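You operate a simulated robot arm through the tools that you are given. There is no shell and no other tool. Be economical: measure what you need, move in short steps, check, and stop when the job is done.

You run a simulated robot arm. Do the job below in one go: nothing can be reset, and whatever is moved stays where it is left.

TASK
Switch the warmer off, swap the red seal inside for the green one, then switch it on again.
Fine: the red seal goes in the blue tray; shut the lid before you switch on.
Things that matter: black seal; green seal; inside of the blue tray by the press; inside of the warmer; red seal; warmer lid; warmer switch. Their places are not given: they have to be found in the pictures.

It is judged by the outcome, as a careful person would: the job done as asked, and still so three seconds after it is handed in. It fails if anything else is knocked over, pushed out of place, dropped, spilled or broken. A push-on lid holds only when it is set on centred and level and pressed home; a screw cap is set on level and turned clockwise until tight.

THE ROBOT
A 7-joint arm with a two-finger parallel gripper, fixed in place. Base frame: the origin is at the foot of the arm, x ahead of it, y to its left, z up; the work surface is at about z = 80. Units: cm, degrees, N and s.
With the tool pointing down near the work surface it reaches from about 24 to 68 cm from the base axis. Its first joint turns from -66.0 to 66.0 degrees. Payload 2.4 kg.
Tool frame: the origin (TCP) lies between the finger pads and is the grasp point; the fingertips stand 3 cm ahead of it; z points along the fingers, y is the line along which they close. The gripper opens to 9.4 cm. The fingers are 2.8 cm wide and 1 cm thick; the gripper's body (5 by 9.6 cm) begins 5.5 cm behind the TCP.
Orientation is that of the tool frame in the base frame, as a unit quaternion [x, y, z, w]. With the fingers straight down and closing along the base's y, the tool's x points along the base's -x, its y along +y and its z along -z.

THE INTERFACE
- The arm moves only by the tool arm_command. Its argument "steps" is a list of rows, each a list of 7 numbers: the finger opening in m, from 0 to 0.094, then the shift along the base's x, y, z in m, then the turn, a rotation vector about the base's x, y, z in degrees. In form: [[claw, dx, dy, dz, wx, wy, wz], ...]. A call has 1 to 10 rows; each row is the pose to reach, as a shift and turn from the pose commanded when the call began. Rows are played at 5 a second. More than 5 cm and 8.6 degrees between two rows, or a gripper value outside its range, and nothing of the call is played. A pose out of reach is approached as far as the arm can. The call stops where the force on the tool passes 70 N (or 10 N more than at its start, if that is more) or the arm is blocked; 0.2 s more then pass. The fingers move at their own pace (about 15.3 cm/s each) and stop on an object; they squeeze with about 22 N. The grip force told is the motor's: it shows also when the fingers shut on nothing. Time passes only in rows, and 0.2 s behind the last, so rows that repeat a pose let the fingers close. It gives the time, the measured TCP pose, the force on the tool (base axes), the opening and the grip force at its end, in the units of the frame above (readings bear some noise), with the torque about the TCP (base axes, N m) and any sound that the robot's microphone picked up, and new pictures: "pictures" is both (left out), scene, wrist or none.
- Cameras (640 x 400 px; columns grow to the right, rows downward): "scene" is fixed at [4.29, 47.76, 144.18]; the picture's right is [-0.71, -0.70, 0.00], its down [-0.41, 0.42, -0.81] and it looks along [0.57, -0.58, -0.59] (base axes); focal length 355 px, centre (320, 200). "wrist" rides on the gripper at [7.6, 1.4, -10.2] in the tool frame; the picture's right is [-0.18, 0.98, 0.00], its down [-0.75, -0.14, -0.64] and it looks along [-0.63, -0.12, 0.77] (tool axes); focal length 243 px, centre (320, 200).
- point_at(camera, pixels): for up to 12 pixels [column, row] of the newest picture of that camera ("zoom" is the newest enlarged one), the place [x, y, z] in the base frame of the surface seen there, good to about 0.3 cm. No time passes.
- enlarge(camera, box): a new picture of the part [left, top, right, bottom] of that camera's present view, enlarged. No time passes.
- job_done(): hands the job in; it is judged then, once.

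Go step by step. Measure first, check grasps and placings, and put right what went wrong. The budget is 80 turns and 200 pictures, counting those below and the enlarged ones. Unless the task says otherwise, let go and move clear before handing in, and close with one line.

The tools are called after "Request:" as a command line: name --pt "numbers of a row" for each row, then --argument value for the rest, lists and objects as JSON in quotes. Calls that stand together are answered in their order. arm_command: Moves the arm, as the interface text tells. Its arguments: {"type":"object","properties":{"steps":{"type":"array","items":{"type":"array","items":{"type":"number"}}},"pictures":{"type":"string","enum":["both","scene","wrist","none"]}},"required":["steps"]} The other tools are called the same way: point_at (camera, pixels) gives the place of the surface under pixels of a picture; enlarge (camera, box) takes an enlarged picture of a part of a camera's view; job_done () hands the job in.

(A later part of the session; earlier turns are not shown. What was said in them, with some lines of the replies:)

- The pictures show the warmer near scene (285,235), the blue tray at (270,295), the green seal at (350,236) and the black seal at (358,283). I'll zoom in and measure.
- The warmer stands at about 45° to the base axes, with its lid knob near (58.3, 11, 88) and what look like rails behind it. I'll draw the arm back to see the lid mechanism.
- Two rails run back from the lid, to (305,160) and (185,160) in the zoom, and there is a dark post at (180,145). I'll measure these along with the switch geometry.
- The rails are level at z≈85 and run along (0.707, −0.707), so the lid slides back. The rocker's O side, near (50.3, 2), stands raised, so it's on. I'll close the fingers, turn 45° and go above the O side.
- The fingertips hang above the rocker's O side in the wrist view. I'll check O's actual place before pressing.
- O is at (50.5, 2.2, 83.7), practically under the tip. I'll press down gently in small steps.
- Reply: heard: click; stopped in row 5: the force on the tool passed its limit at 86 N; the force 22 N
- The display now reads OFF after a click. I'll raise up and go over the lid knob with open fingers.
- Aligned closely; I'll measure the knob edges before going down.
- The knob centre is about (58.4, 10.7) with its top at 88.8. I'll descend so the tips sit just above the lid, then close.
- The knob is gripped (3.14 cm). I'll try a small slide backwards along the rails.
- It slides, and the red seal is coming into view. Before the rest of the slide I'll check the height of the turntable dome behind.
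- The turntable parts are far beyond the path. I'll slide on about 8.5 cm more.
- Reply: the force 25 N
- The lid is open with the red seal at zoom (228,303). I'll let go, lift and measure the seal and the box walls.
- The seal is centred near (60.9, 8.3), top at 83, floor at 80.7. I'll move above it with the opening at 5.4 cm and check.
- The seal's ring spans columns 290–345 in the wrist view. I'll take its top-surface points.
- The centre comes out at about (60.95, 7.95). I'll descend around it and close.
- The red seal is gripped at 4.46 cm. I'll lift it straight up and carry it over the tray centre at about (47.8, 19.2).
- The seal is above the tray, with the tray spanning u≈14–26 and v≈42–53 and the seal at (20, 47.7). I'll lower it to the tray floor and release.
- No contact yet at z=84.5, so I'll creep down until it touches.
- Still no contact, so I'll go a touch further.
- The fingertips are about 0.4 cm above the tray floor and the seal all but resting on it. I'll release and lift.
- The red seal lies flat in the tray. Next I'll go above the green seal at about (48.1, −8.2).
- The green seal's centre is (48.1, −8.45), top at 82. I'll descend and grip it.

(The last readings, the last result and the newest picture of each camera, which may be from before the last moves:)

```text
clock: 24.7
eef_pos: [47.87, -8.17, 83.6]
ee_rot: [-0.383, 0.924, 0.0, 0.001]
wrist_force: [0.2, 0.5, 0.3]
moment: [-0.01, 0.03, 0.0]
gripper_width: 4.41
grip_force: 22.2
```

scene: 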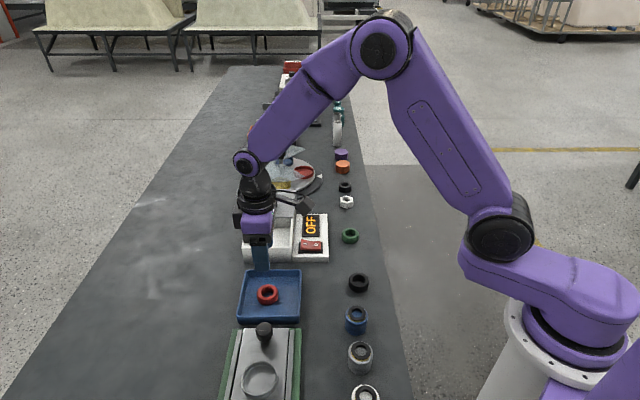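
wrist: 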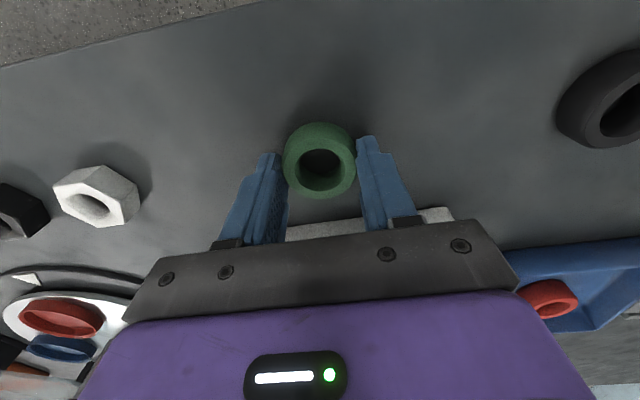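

The green seal is gripped. I'll lift it and carry it over the warmer chamber at (60.9, 7.9).

Request:
arm_command --pt "0.0 0 0 0.045 0 0 0" --pt "0.0 0 0 0.09 0 0 0" --pt "0.0 0 0 0.12 0 0 0" --pt "0.0 0.026 0.032 0.12 0 0 0" --pt "0.0 0.052 0.064 0.12 0 0 0" --pt "0.0 0.078 0.096 0.12 0 0 0" --pt "0.0 0.104 0.128 0.12 0 0 0" --pt "0.0 0.13 0.16 0.12 0 0 0" --pt "0.0 0.13 0.16 0.08 0 0 0" --pt "0.0 0.13 0.16 0.08 0 0 0"

Request:
enlarge --camera "scene" --box '[220, 140, 380, 270]'

```text
clock: 26.9
eef_pos: [60.79, 7.71, 91.29]
ee_rot: [-0.383, 0.924, 0.0, 0.001]
wrist_force: [0.2, 0.3, 0.1]
moment: [0.01, 0.01, -0.02]
gripper_width: 4.44
grip_force: 22.2
```

scene: 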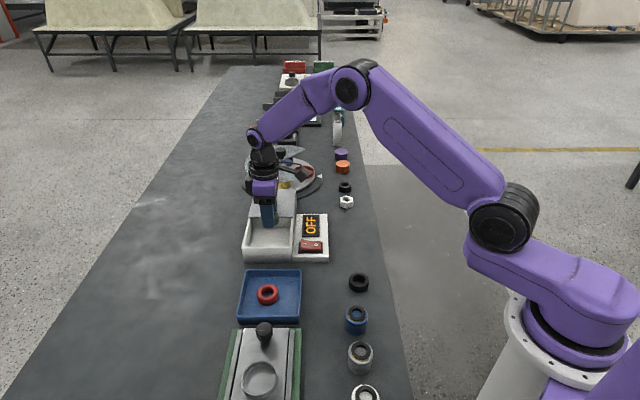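
wrist: 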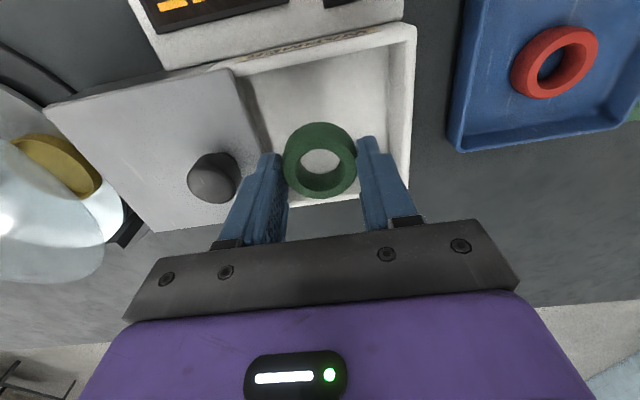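

```text
3.08 times, centred on (300, 205) of scene
```

zoom: 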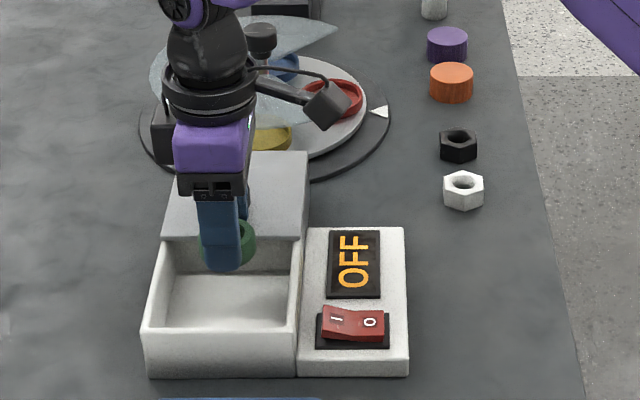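

The position matches where the red seal sat. I'll lower it to the floor (TCP about 84.4), release and lift.

Request:
arm_command --pt "0.0 0 0 -0.03 0 0 0" --pt "0.0 0 0 -0.055 0 0 0" --pt "0.0 0 0 -0.066 0 0 0" --pt "0.0 0 0 -0.069 0 0 0" --pt "0.0 0 0 -0.071 0 0 0" --pt "0.0 0 0 -0.071 0 0 0" --pictures "none"

```text
clock: 28.3
eef_pos: [61.05, 7.57, 84.72]
ee_rot: [-0.383, 0.924, -0.001, 0.001]
wrist_force: [-6.7, -0.1, 15.9]
moment: [0.07, 0.27, 0.0]
gripper_width: 4.45
grip_force: 22.6
```

Contact is felt: 16 N upward, so the seal is on the floor. I'll back off slightly, release and lift.

Request:
arm_command --pt "0.0 0 0 0.004 0 0 0" --pt "0.054 0 0 0.004 0 0 0" --pt "0.054 0 0 0.004 0 0 0" --pt "0.054 0 0 0.04 0 0 0" --pt "0.054 0 0 0.08 0 0 0" --pt "0.054 0 0 0.12 0 0 0" --pt "0.06 0.025 -0.02 0.12 0 0 0" --pt "0.06 0.025 -0.02 0.12 0 0 0"

Request:
enlarge --camera "scene" --box '[220, 140, 380, 270]'

Request:
point_at --camera "zoom" --pixels '[[228, 283], [228, 320], [232, 188], [245, 197], [220, 197], [232, 203]]'

```text
clock: 30.1
eef_pos: [63.88, 5.67, 96.39]
ee_rot: [-0.383, 0.924, 0.0, 0.001]
wrist_force: [0.1, 0.1, 0.5]
moment: [-0.03, -0.02, 0.0]
gripper_width: 5.99
grip_force: 0.1
```

scene: 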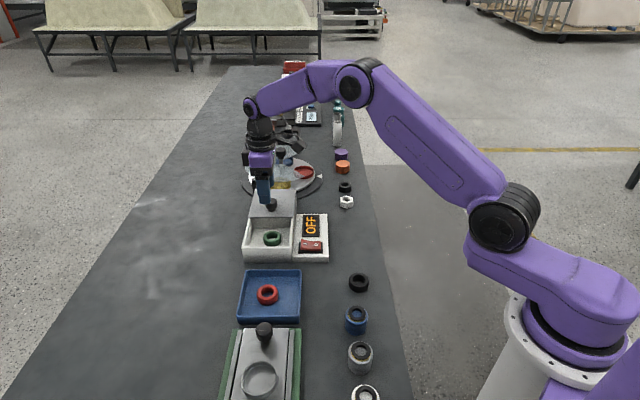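
wrist: 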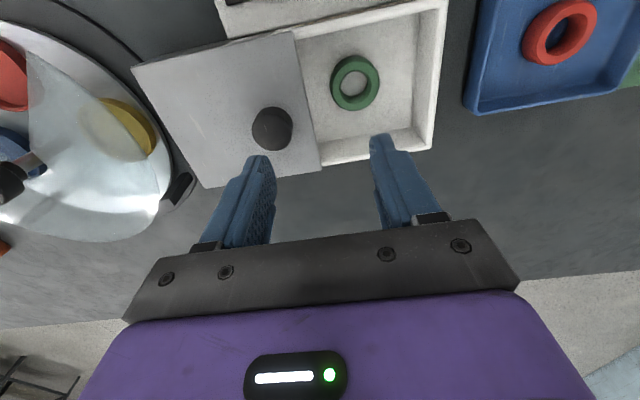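

```text
3.08 times, centred on (300, 205) of scene
```

zoom: 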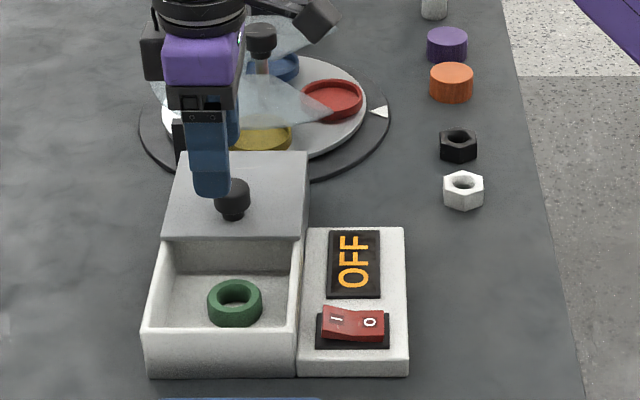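

```text
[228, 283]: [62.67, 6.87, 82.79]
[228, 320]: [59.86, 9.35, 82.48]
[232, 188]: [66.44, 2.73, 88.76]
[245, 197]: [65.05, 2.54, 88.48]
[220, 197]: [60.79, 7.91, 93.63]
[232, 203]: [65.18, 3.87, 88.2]
```

The green seal lies flat in the chamber. I'll grip the knob again at (66.4, 2.9, 89.4).

Request:
arm_command --pt "0.06 0.025 -0.027 0 0 0 0" --pt "0.06 0.025 -0.027 -0.035 0 0 0" --pt "0.06 0.025 -0.027 -0.06 0 0 0" --pt "0.06 0.025 -0.027 -0.069 0 0 0" --pt "0.06 0.025 -0.027 -0.069 0 0 0" --pt "0.0 0.025 -0.027 -0.069 0 0 0" --pt "0.0 0.025 -0.027 -0.069 0 0 0" --pt "0.0 0.025 -0.027 -0.069 0 0 0" --pictures "wrist"

```text
clock: 31.9
eef_pos: [66.14, 2.89, 89.49]
ee_rot: [-0.383, 0.924, 0.001, 0.001]
wrist_force: [0.4, 0.1, -2.4]
moment: [0.21, -0.23, 0.01]
gripper_width: 3.14
grip_force: 45.2
```

wrist: 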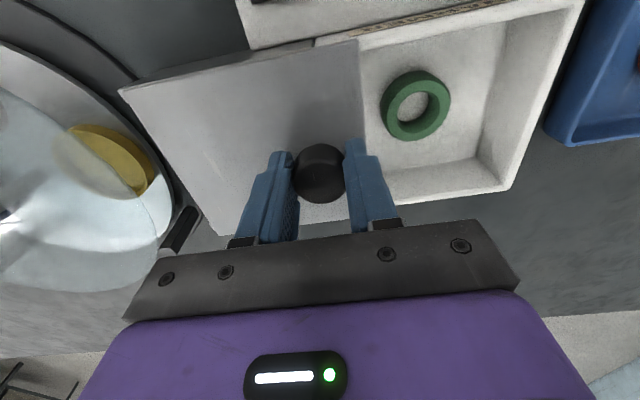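

The knob is gripped. I'll slide the lid forward 10.7 cm to its closed place.

Request:
arm_command --pt "0.0 -0.009 0.009 0 0 0 0" --pt "0.0 -0.018 0.018 0 0 0 0" --pt "0.0 -0.027 0.027 0 0 0 0" --pt "0.0 -0.036 0.036 0 0 0 0" --pt "0.0 -0.046 0.046 0 0 0 0" --pt "0.0 -0.056 0.056 0 0 0 0" --pt "0.0 -0.066 0.066 0 0 0 0" --pt "0.0 -0.072 0.072 0 0 0 0" --pt "0.0 -0.076 0.076 0 0 0 0" --pt "0.0 -0.076 0.076 0 0 0 0"

Request:
enlarge --camera "scene" --box '[220, 140, 380, 270]'

```text
clock: 34.1
eef_pos: [58.58, 10.54, 89.43]
ee_rot: [-0.383, 0.924, 0.0, 0.002]
wrist_force: [12.3, -3.6, -25.3]
moment: [-0.21, -0.06, 0.16]
gripper_width: 3.14
grip_force: 44.9
```

scene: 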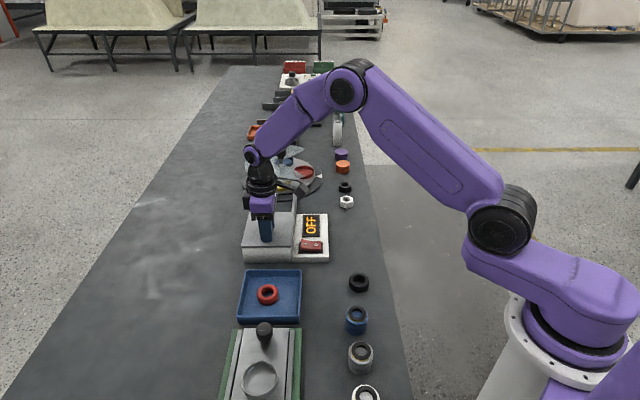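
wrist: 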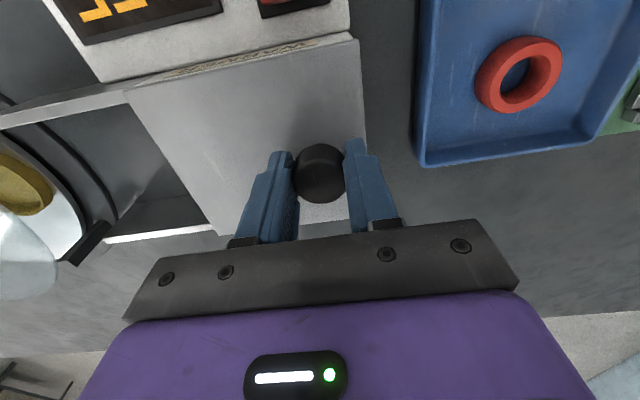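

```text
3.08 times, centred on (300, 205) of scene
```

zoom: 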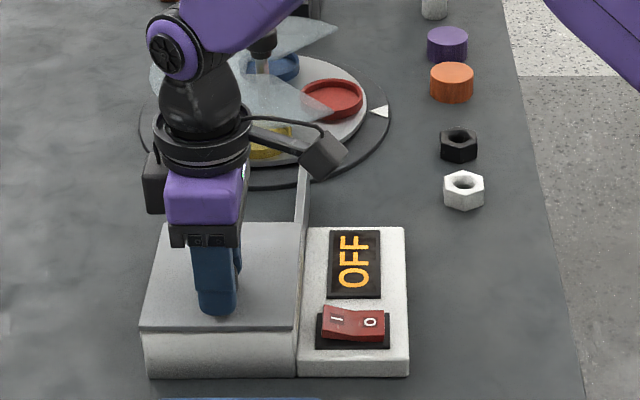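

The lid is back at its original closed place. A slight nudge forward will confirm it's at the stop, then I'll let go and rise.

Request:
arm_command --pt "0.0 -0.0015 0.0015 0 0 0 0" --pt "0.0 -0.0015 0.0015 0 0 0 0" --pt "0.05 0 0 0 0 0 0" --pt "0.05 0 0 0 0 0 0" --pt "0.05 0 0 0.04 0 0 0" --pt "0.0 0 0 0.08 0 0 0" --pt "0.0 0 0 0.08 0 0 0"

Request:
enlarge --camera "scene" --box '[220, 140, 380, 270]'

Request:
point_at --camera "zoom" --pixels '[[150, 325], [290, 325], [298, 228], [230, 290], [332, 320], [340, 322], [372, 320], [352, 320], [325, 315], [345, 312]]'

```text
clock: 35.7
eef_pos: [58.18, 10.67, 97.8]
ee_rot: [-0.383, 0.924, 0.0, 0.0]
wrist_force: [-0.1, 1.2, 0.5]
moment: [-0.01, -0.01, 0.02]
gripper_width: 0.0
grip_force: 21.9
```

scene: 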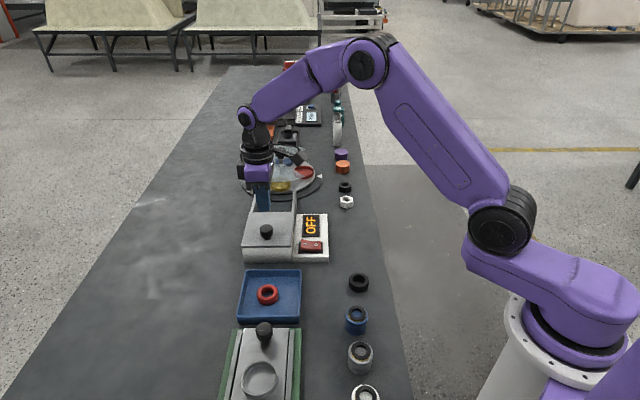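
wrist: 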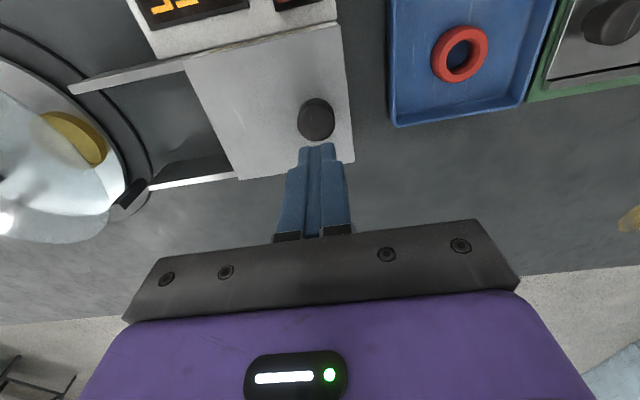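

```text
3.08 times, centred on (300, 205) of scene
```

zoom: 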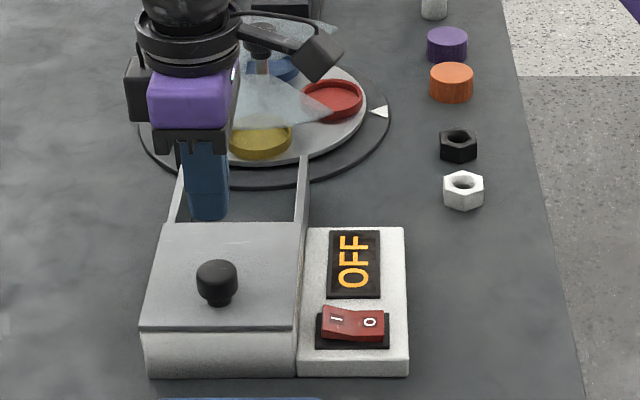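

```text
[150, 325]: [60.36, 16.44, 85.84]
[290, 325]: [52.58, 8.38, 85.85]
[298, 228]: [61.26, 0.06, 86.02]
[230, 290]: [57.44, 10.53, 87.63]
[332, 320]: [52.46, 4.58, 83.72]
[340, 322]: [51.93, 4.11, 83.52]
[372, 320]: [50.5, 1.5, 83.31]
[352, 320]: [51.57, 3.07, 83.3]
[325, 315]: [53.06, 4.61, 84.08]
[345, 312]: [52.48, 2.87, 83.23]
```

The lid is fully closed. I'll go above the I side at (52.5, 4.5), keeping high until past the knob.

Request:
arm_command --pt "0.0 -0.028 -0.031 0 0 0 0" --pt "0.0 -0.057 -0.062 0 0 0 0" --pt "0.0 -0.057 -0.062 -0.04 0 0 0" --pt "0.0 -0.057 -0.062 -0.08 0 0 0" --pt "0.0 -0.057 -0.062 -0.08 0 0 0" --pictures "wrist"

Request:
enlarge --camera "scene" --box '[220, 140, 380, 270]'

```text
clock: 36.9
eef_pos: [52.67, 4.1, 89.74]
ee_rot: [-0.383, 0.924, -0.001, 0.001]
wrist_force: [0.3, 0.0, 0.4]
moment: [-0.01, 0.0, -0.01]
gripper_width: 0.01
grip_force: 21.8
```

wrist: 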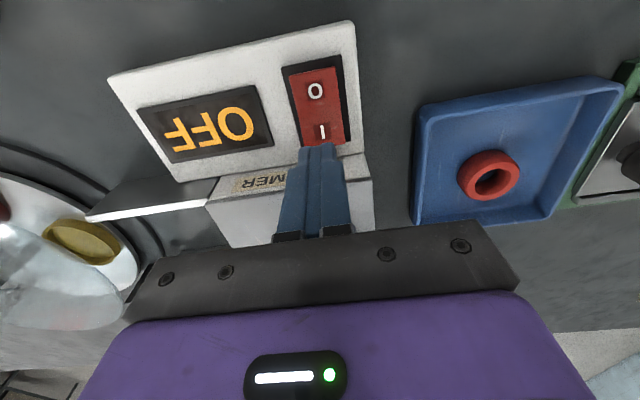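

```text
3.08 times, centred on (300, 205) of scene
```

zoom: 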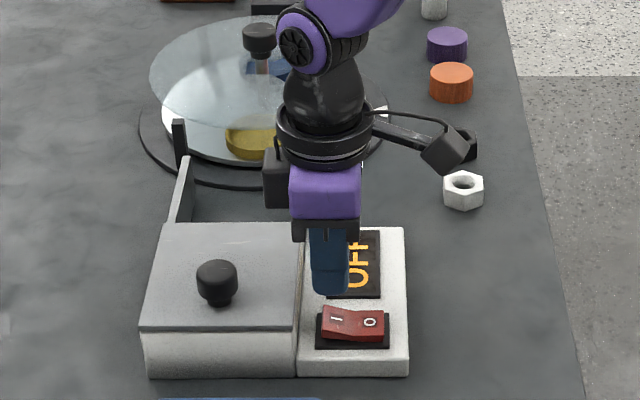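

Aligned with the I side. I'll press down in small steps.

Request:
arm_command --pt "0.0 -0.001 0.003 -0.015 0 0 0" --pt "0.0 -0.001 0.003 -0.024 0 0 0" --pt "0.0 -0.001 0.003 -0.028 0 0 0" --pt "0.0 -0.001 0.003 -0.031 0 0 0" --pt "0.0 -0.001 0.003 -0.034 0 0 0" --pt "0.0 -0.001 0.003 -0.037 0 0 0" --pictures "wrist"

```text
clock: 38.2
eef_pos: [52.81, 4.79, 86.62]
ee_rot: [-0.382, 0.924, -0.001, 0.004]
wrist_force: [-3.2, 0.5, 13.6]
moment: [-0.16, 0.21, -0.07]
gripper_width: 0.0
grip_force: 21.9
heard: click
stopped in row 6: the force on the tool passed its limit at 77 N (the readings are from after the stop); the commanded pose is now the measured one
```

wrist: 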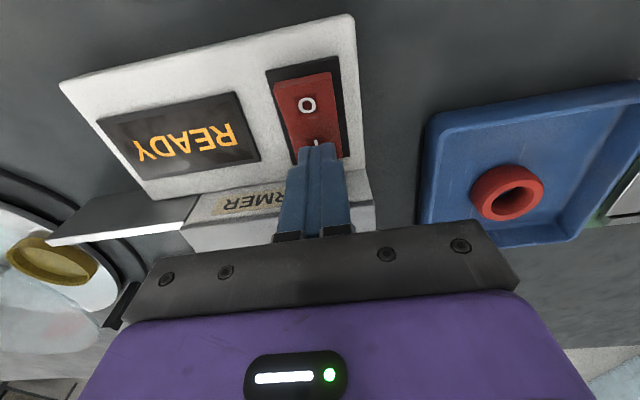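

The display reads READY after the click. I'll lift off, move clear and check.

Request:
arm_command --pt "0.0 0 0 0.04 0 0 0" --pt "0.0 0 0 0.08 0 0 0" --pt "0.0 0 0 0.12 0 0 0" --pt "0.0 -0.03 -0.03 0.15 0 0 0" --pt "0.0 -0.06 -0.06 0.18 0 0 0" --pt "0.0 -0.09 -0.08 0.2 0 0 0" --pt "0.0 -0.09 -0.08 0.2 0 0 0" --pictures "both"

Request:
enlarge --camera "scene" --box '[200, 180, 380, 340]'

```text
refused: row 4 steps farther than a row can; nothing moved
```

```text
2.50 times, centred on (290, 260) of scene
```

zoom: 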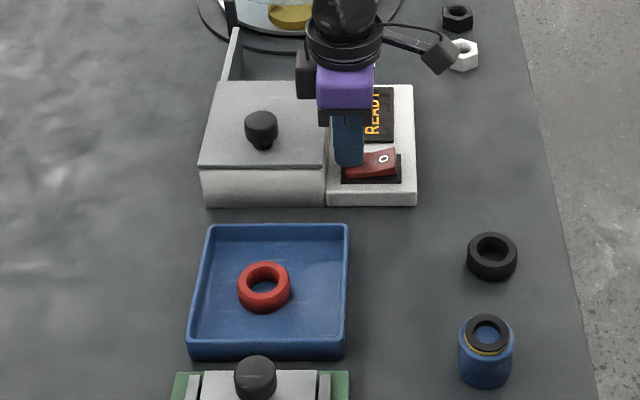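

The call was refused because row 4 stepped too far, so nothing moved. I'll repeat it with shorter rows.

Request:
arm_command --pt "0.0 0 0 0.04 0 0 0" --pt "0.0 0 0 0.08 0 0 0" --pt "0.0 0 0 0.12 0 0 0" --pt "0.0 -0.025 -0.025 0.14 0 0 0" --pt "0.0 -0.05 -0.05 0.16 0 0 0" --pt "0.0 -0.075 -0.07 0.18 0 0 0" --pt "0.0 -0.075 -0.07 0.18 0 0 0" --pictures "both"

Request:
enlarge --camera "scene" --box '[200, 180, 380, 340]'

```text
clock: 39.8
eef_pos: [44.97, -2.51, 104.87]
ee_rot: [-0.383, 0.924, 0.0, 0.003]
wrist_force: [-0.8, -0.7, -0.4]
moment: [0.02, -0.05, -0.01]
gripper_width: 0.02
grip_force: 21.9
```

scene: 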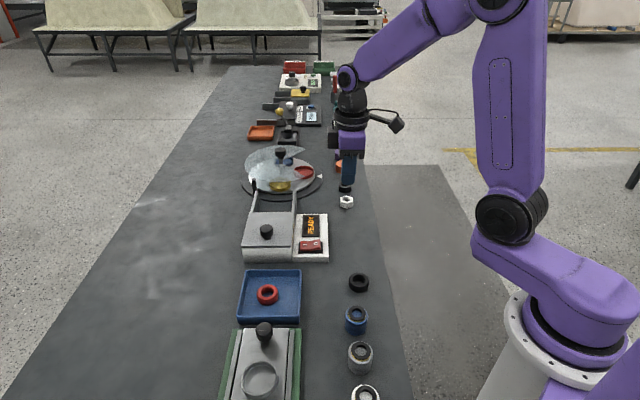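
wrist: 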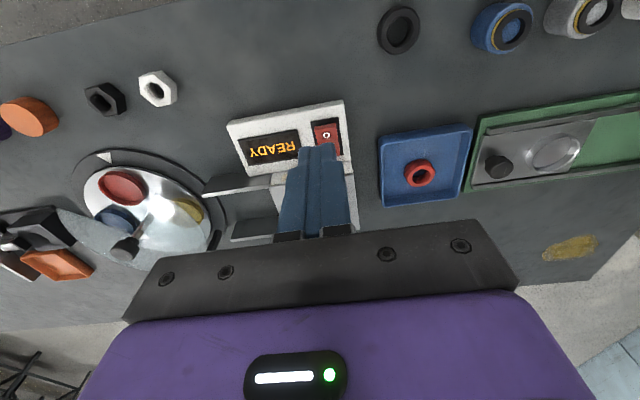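

```text
2.50 times, centred on (290, 260) of scene
```

zoom: 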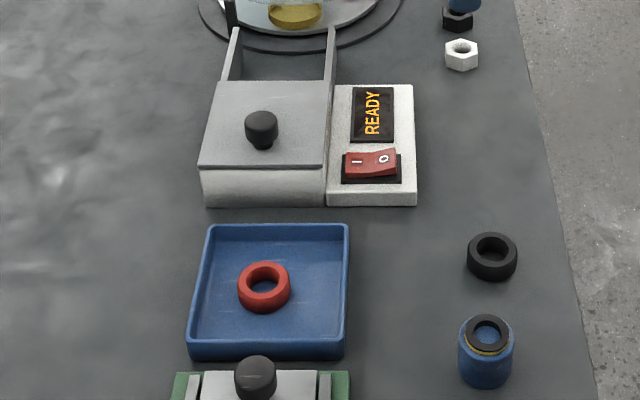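

The pictures show the lid shut, the display at READY with I pressed, the red seal in the tray, and the arm clear of everything. I'll hand in.

Request:
job_done

```text
The job is handed in.
```

The warmer was switched off, the red seal moved to the blue tray and the green seal put in its place, then the lid was shut and the warmer switched back on; it reads READY.
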